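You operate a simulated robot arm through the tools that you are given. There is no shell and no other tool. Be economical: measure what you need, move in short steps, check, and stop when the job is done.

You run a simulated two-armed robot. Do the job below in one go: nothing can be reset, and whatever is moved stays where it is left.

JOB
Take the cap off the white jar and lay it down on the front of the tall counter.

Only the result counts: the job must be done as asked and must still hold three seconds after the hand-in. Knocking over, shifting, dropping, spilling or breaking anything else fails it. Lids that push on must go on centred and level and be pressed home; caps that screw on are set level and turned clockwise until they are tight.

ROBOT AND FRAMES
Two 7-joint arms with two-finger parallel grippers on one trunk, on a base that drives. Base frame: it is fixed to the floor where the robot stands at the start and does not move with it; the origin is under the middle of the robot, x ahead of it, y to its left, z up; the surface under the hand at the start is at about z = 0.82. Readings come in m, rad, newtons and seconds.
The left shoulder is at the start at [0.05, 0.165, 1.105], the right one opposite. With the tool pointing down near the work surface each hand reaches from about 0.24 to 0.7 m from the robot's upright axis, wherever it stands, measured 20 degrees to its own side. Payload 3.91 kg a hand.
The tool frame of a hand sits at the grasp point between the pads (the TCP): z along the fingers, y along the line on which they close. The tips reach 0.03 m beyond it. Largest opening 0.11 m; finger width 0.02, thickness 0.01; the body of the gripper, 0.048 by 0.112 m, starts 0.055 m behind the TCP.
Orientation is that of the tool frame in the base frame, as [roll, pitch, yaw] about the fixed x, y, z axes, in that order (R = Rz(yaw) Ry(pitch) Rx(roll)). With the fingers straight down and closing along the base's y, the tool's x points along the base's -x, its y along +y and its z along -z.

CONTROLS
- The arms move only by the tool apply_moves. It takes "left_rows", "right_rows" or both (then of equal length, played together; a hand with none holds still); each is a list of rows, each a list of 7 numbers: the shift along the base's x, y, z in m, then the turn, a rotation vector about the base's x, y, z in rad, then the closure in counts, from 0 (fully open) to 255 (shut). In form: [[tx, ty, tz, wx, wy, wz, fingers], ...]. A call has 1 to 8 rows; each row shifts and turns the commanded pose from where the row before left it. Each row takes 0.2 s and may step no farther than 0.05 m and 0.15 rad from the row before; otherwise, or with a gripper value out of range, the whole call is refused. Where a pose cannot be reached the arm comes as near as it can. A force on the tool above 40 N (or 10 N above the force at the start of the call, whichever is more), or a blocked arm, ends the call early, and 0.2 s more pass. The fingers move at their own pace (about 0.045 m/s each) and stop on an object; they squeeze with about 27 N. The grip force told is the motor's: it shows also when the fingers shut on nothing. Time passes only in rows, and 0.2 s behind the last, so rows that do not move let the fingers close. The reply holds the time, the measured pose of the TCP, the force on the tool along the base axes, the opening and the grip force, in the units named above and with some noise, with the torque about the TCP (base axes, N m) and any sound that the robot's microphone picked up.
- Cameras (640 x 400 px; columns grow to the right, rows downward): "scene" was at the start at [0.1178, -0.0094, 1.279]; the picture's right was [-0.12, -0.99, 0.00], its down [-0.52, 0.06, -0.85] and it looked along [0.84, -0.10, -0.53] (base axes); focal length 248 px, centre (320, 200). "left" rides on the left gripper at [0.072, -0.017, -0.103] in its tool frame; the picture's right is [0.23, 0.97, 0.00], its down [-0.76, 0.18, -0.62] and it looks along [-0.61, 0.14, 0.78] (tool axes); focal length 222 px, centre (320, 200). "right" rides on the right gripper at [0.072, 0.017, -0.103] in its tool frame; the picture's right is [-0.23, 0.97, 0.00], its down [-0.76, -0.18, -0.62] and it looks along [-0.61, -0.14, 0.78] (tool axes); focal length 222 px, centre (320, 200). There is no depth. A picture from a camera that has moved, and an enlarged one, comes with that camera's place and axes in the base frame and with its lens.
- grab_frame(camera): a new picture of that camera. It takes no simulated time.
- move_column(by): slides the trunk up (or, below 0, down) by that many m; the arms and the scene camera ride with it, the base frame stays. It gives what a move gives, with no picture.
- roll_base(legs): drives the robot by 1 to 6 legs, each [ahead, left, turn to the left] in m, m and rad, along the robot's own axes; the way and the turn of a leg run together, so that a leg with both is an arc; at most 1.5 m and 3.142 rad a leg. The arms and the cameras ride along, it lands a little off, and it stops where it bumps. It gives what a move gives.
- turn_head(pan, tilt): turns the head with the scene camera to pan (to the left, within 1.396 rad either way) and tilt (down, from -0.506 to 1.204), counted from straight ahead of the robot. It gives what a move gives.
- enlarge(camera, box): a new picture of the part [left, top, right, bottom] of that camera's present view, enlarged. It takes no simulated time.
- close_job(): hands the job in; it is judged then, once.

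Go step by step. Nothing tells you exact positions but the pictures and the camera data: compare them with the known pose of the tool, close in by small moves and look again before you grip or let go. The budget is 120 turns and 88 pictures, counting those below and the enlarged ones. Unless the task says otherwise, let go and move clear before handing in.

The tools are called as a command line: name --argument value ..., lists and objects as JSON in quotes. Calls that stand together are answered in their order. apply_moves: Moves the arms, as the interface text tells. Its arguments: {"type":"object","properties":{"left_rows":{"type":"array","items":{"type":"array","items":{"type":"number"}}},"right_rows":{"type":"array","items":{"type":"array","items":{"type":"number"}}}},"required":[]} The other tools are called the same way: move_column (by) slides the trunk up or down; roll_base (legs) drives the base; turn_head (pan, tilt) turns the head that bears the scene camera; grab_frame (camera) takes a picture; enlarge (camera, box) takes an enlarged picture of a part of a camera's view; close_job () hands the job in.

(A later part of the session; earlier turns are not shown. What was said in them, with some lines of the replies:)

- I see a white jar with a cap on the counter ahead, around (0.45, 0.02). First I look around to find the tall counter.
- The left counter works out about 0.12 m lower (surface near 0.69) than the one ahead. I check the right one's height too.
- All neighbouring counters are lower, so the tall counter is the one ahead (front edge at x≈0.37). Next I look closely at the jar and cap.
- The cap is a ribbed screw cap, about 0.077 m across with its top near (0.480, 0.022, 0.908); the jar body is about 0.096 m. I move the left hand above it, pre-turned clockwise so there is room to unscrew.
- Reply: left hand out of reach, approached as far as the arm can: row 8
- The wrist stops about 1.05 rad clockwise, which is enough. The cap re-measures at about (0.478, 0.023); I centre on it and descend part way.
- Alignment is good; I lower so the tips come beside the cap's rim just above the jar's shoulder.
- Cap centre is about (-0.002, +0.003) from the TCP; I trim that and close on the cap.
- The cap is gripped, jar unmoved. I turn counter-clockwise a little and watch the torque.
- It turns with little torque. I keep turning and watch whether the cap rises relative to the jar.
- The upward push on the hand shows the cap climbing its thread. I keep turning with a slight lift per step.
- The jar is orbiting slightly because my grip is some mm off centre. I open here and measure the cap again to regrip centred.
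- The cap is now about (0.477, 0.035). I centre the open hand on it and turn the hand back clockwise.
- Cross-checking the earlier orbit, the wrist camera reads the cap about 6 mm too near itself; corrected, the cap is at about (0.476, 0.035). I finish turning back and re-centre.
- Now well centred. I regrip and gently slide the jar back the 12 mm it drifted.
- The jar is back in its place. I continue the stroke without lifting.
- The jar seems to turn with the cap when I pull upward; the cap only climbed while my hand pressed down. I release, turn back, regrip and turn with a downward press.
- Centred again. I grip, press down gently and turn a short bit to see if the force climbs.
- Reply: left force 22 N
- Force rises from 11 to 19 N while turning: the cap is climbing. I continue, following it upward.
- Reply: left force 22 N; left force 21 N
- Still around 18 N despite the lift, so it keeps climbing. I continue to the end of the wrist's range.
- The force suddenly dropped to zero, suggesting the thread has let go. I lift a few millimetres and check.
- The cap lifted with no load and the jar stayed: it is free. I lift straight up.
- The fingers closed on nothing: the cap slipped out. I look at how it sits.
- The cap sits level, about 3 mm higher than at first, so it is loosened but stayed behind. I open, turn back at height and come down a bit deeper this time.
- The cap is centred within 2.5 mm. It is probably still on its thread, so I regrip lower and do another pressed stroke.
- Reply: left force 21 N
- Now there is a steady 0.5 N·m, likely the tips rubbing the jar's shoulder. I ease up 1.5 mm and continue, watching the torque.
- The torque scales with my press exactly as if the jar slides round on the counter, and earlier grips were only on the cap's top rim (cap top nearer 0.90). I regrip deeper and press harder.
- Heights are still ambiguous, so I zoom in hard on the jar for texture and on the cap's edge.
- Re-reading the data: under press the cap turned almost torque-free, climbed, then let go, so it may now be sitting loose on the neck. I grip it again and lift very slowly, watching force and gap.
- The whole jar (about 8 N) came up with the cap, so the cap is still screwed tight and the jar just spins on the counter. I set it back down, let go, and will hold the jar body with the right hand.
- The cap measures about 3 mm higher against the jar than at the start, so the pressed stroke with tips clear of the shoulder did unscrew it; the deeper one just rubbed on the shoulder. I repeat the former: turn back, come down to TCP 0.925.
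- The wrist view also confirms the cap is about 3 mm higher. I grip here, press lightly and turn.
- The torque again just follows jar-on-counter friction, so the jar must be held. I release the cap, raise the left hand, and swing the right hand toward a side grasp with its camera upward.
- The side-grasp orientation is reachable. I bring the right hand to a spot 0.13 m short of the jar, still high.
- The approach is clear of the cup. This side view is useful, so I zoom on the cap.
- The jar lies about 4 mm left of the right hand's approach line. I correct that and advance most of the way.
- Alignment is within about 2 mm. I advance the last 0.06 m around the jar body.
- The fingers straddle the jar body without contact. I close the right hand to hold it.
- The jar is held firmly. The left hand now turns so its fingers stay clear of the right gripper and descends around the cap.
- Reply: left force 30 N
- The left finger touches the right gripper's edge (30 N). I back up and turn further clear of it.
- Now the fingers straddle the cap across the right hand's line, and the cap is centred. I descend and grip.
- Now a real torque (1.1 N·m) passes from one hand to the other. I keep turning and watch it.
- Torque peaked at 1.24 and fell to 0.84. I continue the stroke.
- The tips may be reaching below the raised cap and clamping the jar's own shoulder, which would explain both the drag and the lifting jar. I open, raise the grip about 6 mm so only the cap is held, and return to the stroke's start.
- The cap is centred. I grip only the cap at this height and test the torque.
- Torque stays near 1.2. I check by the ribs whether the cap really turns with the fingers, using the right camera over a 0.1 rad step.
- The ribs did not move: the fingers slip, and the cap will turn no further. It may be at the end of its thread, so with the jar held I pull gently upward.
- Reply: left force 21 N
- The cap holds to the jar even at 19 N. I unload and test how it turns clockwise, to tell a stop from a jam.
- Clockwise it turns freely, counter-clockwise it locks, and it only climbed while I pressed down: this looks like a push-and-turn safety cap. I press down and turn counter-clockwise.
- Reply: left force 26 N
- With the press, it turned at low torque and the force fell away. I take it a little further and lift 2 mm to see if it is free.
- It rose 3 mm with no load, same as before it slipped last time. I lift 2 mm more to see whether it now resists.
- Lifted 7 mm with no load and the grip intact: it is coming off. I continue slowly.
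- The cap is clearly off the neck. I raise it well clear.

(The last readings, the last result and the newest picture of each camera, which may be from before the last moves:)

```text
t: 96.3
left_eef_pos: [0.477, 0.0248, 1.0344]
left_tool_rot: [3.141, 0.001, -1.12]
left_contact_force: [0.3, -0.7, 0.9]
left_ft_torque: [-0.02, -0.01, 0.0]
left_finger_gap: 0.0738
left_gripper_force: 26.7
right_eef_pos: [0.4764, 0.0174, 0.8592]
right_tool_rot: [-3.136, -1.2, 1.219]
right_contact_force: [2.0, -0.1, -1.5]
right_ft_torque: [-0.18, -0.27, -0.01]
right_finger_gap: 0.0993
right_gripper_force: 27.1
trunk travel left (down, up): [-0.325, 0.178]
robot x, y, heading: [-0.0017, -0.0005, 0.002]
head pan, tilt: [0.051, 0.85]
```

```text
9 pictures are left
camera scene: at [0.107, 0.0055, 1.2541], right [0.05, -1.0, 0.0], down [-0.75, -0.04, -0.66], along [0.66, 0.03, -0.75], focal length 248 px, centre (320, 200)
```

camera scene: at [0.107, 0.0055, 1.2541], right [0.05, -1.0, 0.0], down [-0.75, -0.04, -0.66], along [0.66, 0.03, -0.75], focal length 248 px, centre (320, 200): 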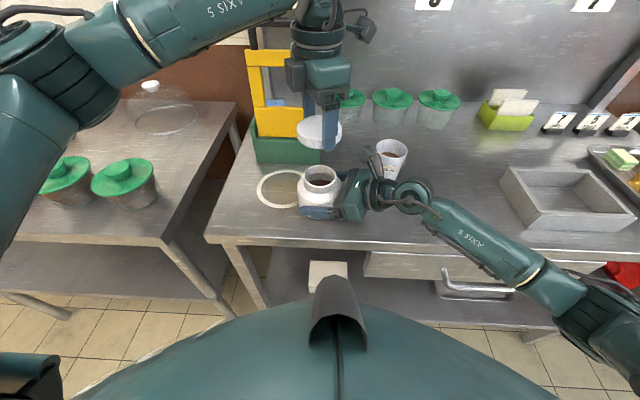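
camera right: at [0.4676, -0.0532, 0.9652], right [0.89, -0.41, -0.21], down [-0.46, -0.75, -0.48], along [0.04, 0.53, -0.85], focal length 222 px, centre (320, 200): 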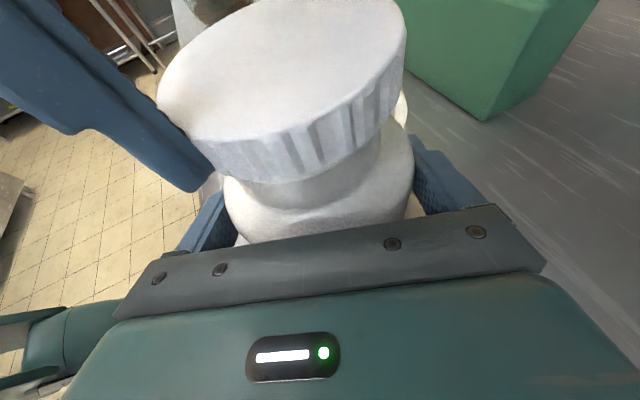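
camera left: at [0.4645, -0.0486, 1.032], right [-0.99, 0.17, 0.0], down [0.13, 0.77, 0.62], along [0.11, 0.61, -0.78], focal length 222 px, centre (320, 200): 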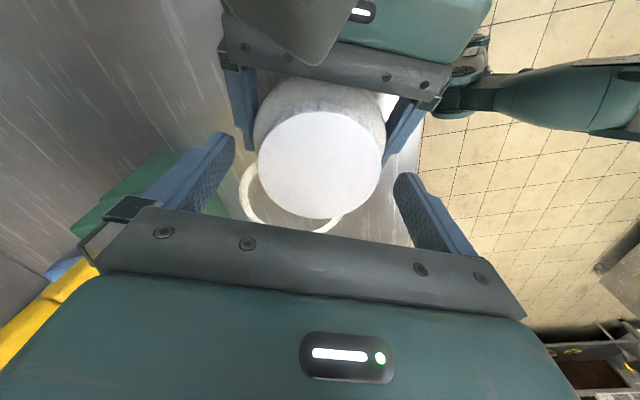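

The cap is in the left hand and the jar stands open. I release the jar with the right hand and back straight out, then up.

apply_moves --right_rows '[[0, 0, 0, 0, 0, 0, 120], [0, 0, 0, 0, 0, 0, 0], [0, 0, 0, 0, 0, 0, 0], [-0.0034, -0.0094, 0, 0, 0, 0, 0], [-0.0068, -0.0188, 0, 0, 0, 0, 0], [-0.0068, -0.0188, 0, 0, 0, 0, 0], [-0.0103, -0.0282, 0, 0, 0, 0, 0], [-0.0103, -0.0282, 0, 0, 0, 0, 0]]'

apply_moves --right_rows '[[-0.005, -0.02, 0.01, 0, 0, 0, 0], [0, -0.01, 0.045, 0, 0, 0, 0], [0, -0.01, 0.045, 0, 0, 0, 0], [0, -0.03, 0.03, 0, 0, 0, 0], [0, -0.045, 0.01, 0, 0, 0, 0], [0, -0.045, 0, 0, 0, 0, 0], [0, -0.045, 0, 0, 0, 0, 0]]'

grab_frame --camera "scene"

```text
t: 98.1
left_eef_pos: [0.4766, 0.0251, 1.0341]
left_tool_rot: [-3.141, 0.0, -1.119]
left_contact_force: [-1.3, -0.4, 0.0]
left_ft_torque: [-0.03, 0.01, 0.01]
left_finger_gap: 0.0741
left_gripper_force: 26.9
right_eef_pos: [0.4358, -0.0861, 0.8571]
right_tool_rot: [-3.137, -1.2, 1.22]
right_contact_force: [0.0, -0.6, 0.3]
right_ft_torque: [0.0, 0.0, 0.02]
right_finger_gap: 0.11
right_gripper_force: 0.0
trunk travel left (down, up): [-0.325, 0.178]
robot x, y, heading: [0.0013, 0.001, 0.001]
head pan, tilt: [0.051, 0.85]
```

```text
t: 99.7
left_eef_pos: [0.4752, 0.0255, 1.0347]
left_tool_rot: [-3.14, 0.0, -1.12]
left_contact_force: [-0.1, -0.1, -0.1]
left_ft_torque: [0.04, 0.03, 0.03]
left_finger_gap: 0.0736
left_gripper_force: 26.6
right_eef_pos: [0.4341, -0.2896, 1.0]
right_tool_rot: [-3.139, -1.2, 1.219]
right_contact_force: [-0.4, 0.2, -0.8]
right_ft_torque: [-0.03, -0.02, 0.0]
right_finger_gap: 0.11
right_gripper_force: 0.2
trunk travel left (down, up): [-0.325, 0.178]
robot x, y, heading: [0.002, 0.0015, -0.002]
head pan, tilt: [0.051, 0.85]
```

```text
8 pictures are left
camera scene: at [0.1069, 0.0052, 1.2541], right [0.05, -1.0, 0.0], down [-0.75, -0.04, -0.66], along [0.66, 0.03, -0.75], focal length 248 px, centre (320, 200)
```

scene: 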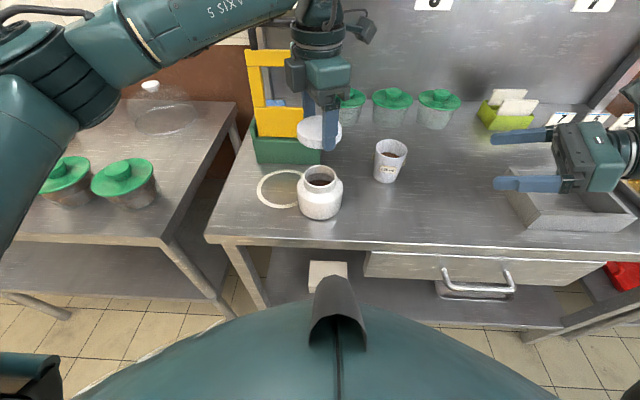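

Right hand is clear, the jar stands in place. I carry the cap to a free spot at the front, around (0.435, -0.11), untwisting the wrist on the way.

apply_moves --left_rows '[[-0.0052, -0.0169, 0, 0, 0, -0.13, 255], [-0.0052, -0.0169, 0, 0, 0, -0.13, 255], [-0.0052, -0.0169, 0, 0, 0, -0.13, 255], [-0.0052, -0.0169, 0, 0, 0, -0.13, 255], [-0.0052, -0.0169, 0, 0, 0, -0.13, 255], [-0.0052, -0.0169, 0, 0, 0, -0.13, 255], [-0.0052, -0.0169, 0, 0, 0, -0.13, 255], [-0.0052, -0.0169, 0, 0, 0, -0.13, 255]]'

apply_moves --left_rows '[[0, 0, -0.04, 0, 0, 0, 255], [0, 0, -0.04, 0, 0, 0, 255], [0, 0, -0.04, 0, 0, 0, 255], [0, 0, -0.03, 0, 0, 0, 255], [0, 0, -0.015, 0, 0, 0, 255], [0, 0, 0, 0, 0, 0, 255]]'

grab_frame --camera "scene"

```text
t: 101.5
left_eef_pos: [0.4353, -0.1108, 1.0362]
left_tool_rot: [-3.141, 0.001, -2.163]
left_contact_force: [-0.8, -0.1, 0.3]
left_ft_torque: [0.02, -0.01, 0.01]
left_finger_gap: 0.0735
left_gripper_force: 27.1
right_eef_pos: [0.4347, -0.2886, 1.0005]
right_tool_rot: [-3.136, -1.198, 1.219]
right_contact_force: [0.1, 0.5, 0.3]
right_ft_torque: [0.04, 0.02, 0.01]
right_finger_gap: 0.1097
right_gripper_force: 0.0
trunk travel left (down, up): [-0.325, 0.178]
robot x, y, heading: [-0.0015, -0.0037, 0.003]
head pan, tilt: [0.051, 0.85]
```

```text
t: 102.9
left_eef_pos: [0.4366, -0.1117, 0.8717]
left_tool_rot: [-3.141, 0.0, -2.159]
left_contact_force: [-0.1, -0.2, 0.9]
left_ft_torque: [-0.04, -0.03, 0.01]
left_finger_gap: 0.0737
left_gripper_force: 27.0
right_eef_pos: [0.4346, -0.2908, 1.0001]
right_tool_rot: [-3.137, -1.199, 1.218]
right_contact_force: [-0.2, 0.9, 0.7]
right_ft_torque: [-0.01, 0.01, 0.01]
right_finger_gap: 0.1103
right_gripper_force: 0.1
trunk travel left (down, up): [-0.325, 0.178]
robot x, y, heading: [-0.0013, 0.0009, -0.002]
head pan, tilt: [0.051, 0.85]
```

```text
7 pictures are left
camera scene: at [0.1069, 0.0055, 1.2541], right [0.05, -1.0, 0.0], down [-0.75, -0.04, -0.66], along [0.66, 0.03, -0.75], focal length 248 px, centre (320, 200)
```

scene: 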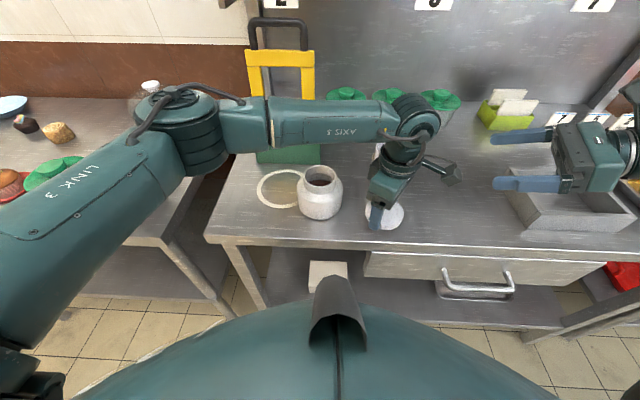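

The cap hovers just above the clear front surface. I lower in small steps until it touches.

apply_moves --left_rows '[[0, 0, -0.005, 0, 0, 0, 255], [0, 0, -0.005, 0, 0, 0, 255], [0, 0, -0.004, 0, 0, 0, 255]]'

apply_moves --left_rows '[[0, 0, -0.002, 0, 0, 0, 255], [0, 0, -0.002, 0, 0, 0, 255]]'

```text
t: 103.7
left_eef_pos: [0.4356, -0.1129, 0.8579]
left_tool_rot: [-3.14, 0.0, -2.159]
left_contact_force: [0.7, 0.0, 0.0]
left_ft_torque: [-0.01, -0.02, -0.01]
left_finger_gap: 0.0737
left_gripper_force: 26.8
right_eef_pos: [0.434, -0.2894, 1.0007]
right_tool_rot: [-3.137, -1.199, 1.22]
right_contact_force: [0.0, -0.2, -0.1]
right_ft_torque: [0.03, -0.01, 0.04]
right_finger_gap: 0.1099
right_gripper_force: 0.1
trunk travel left (down, up): [-0.325, 0.178]
robot x, y, heading: [0.0006, -0.0025, -0.004]
head pan, tilt: [0.051, 0.85]
```

```text
t: 104.3
left_eef_pos: [0.436, -0.1116, 0.8531]
left_tool_rot: [-3.141, 0.001, -2.159]
left_contact_force: [-0.3, 0.6, -1.4]
left_ft_torque: [0.0, 0.01, 0.0]
left_finger_gap: 0.0736
left_gripper_force: 26.9
right_eef_pos: [0.4342, -0.2894, 1.0007]
right_tool_rot: [-3.136, -1.199, 1.219]
right_contact_force: [-0.7, -0.7, -0.2]
right_ft_torque: [0.02, 0.0, 0.03]
right_finger_gap: 0.1102
right_gripper_force: 0.2
trunk travel left (down, up): [-0.325, 0.178]
robot x, y, heading: [-0.0004, 0.0005, 0.005]
head pan, tilt: [0.051, 0.85]
```

apply_moves --left_rows '[[0, 0, -0.001, 0, 0, 0, 255], [0, 0, -0.001, 0, 0, 0, 255]]'

apply_moves --left_rows '[[0, 0, -0.001, 0, 0, 0, 255], [0, 0, -0.001, 0, 0, 0, 255]]'

enlarge --camera "scene" --box '[340, 180, 440, 250]'

```text
t: 104.9
left_eef_pos: [0.436, -0.1106, 0.8514]
left_tool_rot: [-3.14, -0.002, -2.159]
left_contact_force: [-0.3, 0.1, -0.3]
left_ft_torque: [-0.01, 0.02, 0.0]
left_finger_gap: 0.0738
left_gripper_force: 26.2
right_eef_pos: [0.4343, -0.2899, 0.9991]
right_tool_rot: [-3.135, -1.198, 1.219]
right_contact_force: [0.8, 0.6, -0.1]
right_ft_torque: [-0.02, 0.02, 0.03]
right_finger_gap: 0.1099
right_gripper_force: 0.0
trunk travel left (down, up): [-0.325, 0.178]
robot x, y, heading: [0.0011, 0.0018, 0.003]
head pan, tilt: [0.051, 0.85]
```

```text
t: 105.5
left_eef_pos: [0.4366, -0.1108, 0.8506]
left_tool_rot: [-3.14, 0.001, -2.157]
left_contact_force: [-0.6, 4.4, 12.5]
left_ft_torque: [0.41, 0.28, -0.02]
left_finger_gap: 0.074
left_gripper_force: 26.6
right_eef_pos: [0.4345, -0.29, 1.0014]
right_tool_rot: [-3.138, -1.199, 1.222]
right_contact_force: [0.1, -0.5, 0.1]
right_ft_torque: [0.02, 0.0, -0.01]
right_finger_gap: 0.1099
right_gripper_force: 0.1
trunk travel left (down, up): [-0.325, 0.178]
robot x, y, heading: [-0.0005, -0.0016, 0.001]
head pan, tilt: [0.051, 0.85]
```

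```text
5.71 times, centred on (390, 215) of scene
camera zoom: at [0.1059, 0.0061, 1.2544], right [0.05, -1.0, 0.0], down [-0.75, -0.04, -0.66], along [0.66, 0.03, -0.75], focal length 1418 px, centre (-80, 114)
```

zoom: 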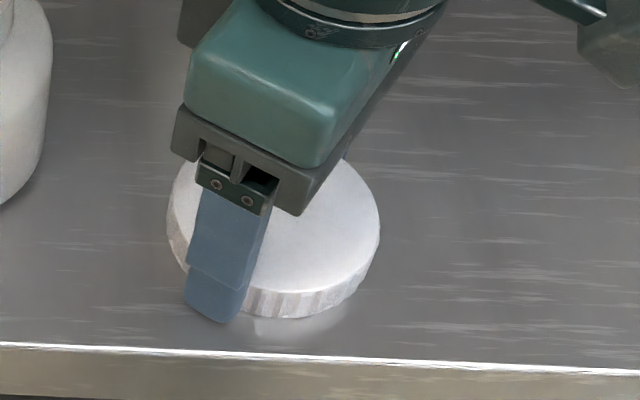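

It touches (12 N) and lies flat, about 2 cm from the front edge. I ease off, open, and rise straight up.

apply_moves --left_rows '[[0, 0, 0.001, 0, 0, 0, 255], [0, 0, 0, 0, 0, 0, 120], [0, 0, 0, 0, 0, 0, 0], [0, 0, 0, 0, 0, 0, 0], [0, 0, 0.02, 0, 0, 0, 0], [0, 0, 0.05, 0, 0, 0, 0], [0, 0, 0.05, 0, 0, 0, 0], [0, 0, 0.05, 0, 0, 0, 0]]'

apply_moves --left_rows '[[-0.01, 0.04, 0.02, 0, 0, 0, 0], [-0.01, 0.04, 0.02, 0, 0, 0, 0], [-0.01, 0.04, 0, 0, 0, 0, 0], [-0.01, 0.04, 0, 0, 0, 0, 0], [0, 0.04, 0, 0, 0, 0, 0]]'

grab_frame --camera "scene"

```text
t: 107.3
left_eef_pos: [0.4378, -0.1092, 1.0218]
left_tool_rot: [3.142, 0.001, -2.16]
left_contact_force: [0.0, 0.8, -0.6]
left_ft_torque: [-0.01, 0.02, 0.01]
left_finger_gap: 0.1102
left_gripper_force: 0.0
right_eef_pos: [0.4339, -0.2897, 1.0014]
right_tool_rot: [-3.139, -1.198, 1.219]
right_contact_force: [0.1, -0.5, -0.3]
right_ft_torque: [0.02, 0.05, -0.01]
right_finger_gap: 0.1101
right_gripper_force: 0.1
trunk travel left (down, up): [-0.325, 0.178]
robot x, y, heading: [0.0023, 0.0006, -0.003]
head pan, tilt: [0.051, 0.85]
```

```text
t: 108.5
left_eef_pos: [0.3947, 0.0896, 1.061]
left_tool_rot: [-3.141, 0.0, -2.16]
left_contact_force: [-0.3, -0.4, -0.7]
left_ft_torque: [-0.04, -0.01, -0.01]
left_finger_gap: 0.1098
left_gripper_force: 0.1
right_eef_pos: [0.4353, -0.2902, 1.001]
right_tool_rot: [-3.137, -1.198, 1.219]
right_contact_force: [-1.3, 0.4, -0.2]
right_ft_torque: [0.0, 0.01, -0.01]
right_finger_gap: 0.1102
right_gripper_force: 0.0
trunk travel left (down, up): [-0.325, 0.178]
robot x, y, heading: [0.0012, 0.0014, -0.003]
head pan, tilt: [0.051, 0.85]
```

```text
5 pictures are left
camera scene: at [0.1068, 0.006, 1.2541], right [0.05, -1.0, 0.0], down [-0.75, -0.04, -0.66], along [0.66, 0.03, -0.75], focal length 248 px, centre (320, 200)
```

scene: 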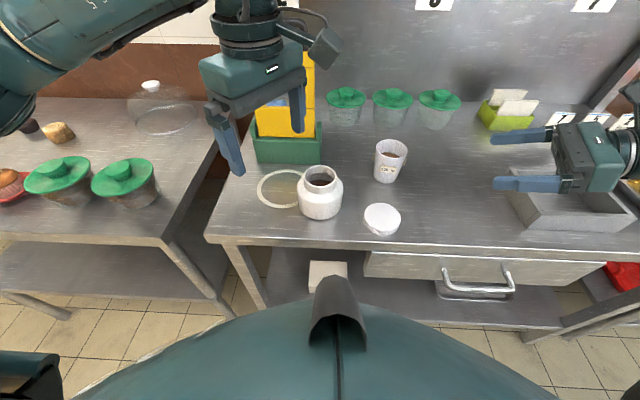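

The cap lies flat at the front of the tall counter. The open jar stands upright, and both hands are clear.

close_job

```text
The job is handed in.
```

The cap is off the white jar and lying flat on the front of the tall counter, about 2 cm from the edge. I took the tall counter to be the one the jar stands on, since the neighbouring ones are lower.

The jar is upright and within a few millimetres of where it started. It drifted about 13 mm during the first attempts and I slid it back; part-way through it was also raised about 4 mm off the counter and set down again. Nothing else appears to have moved.
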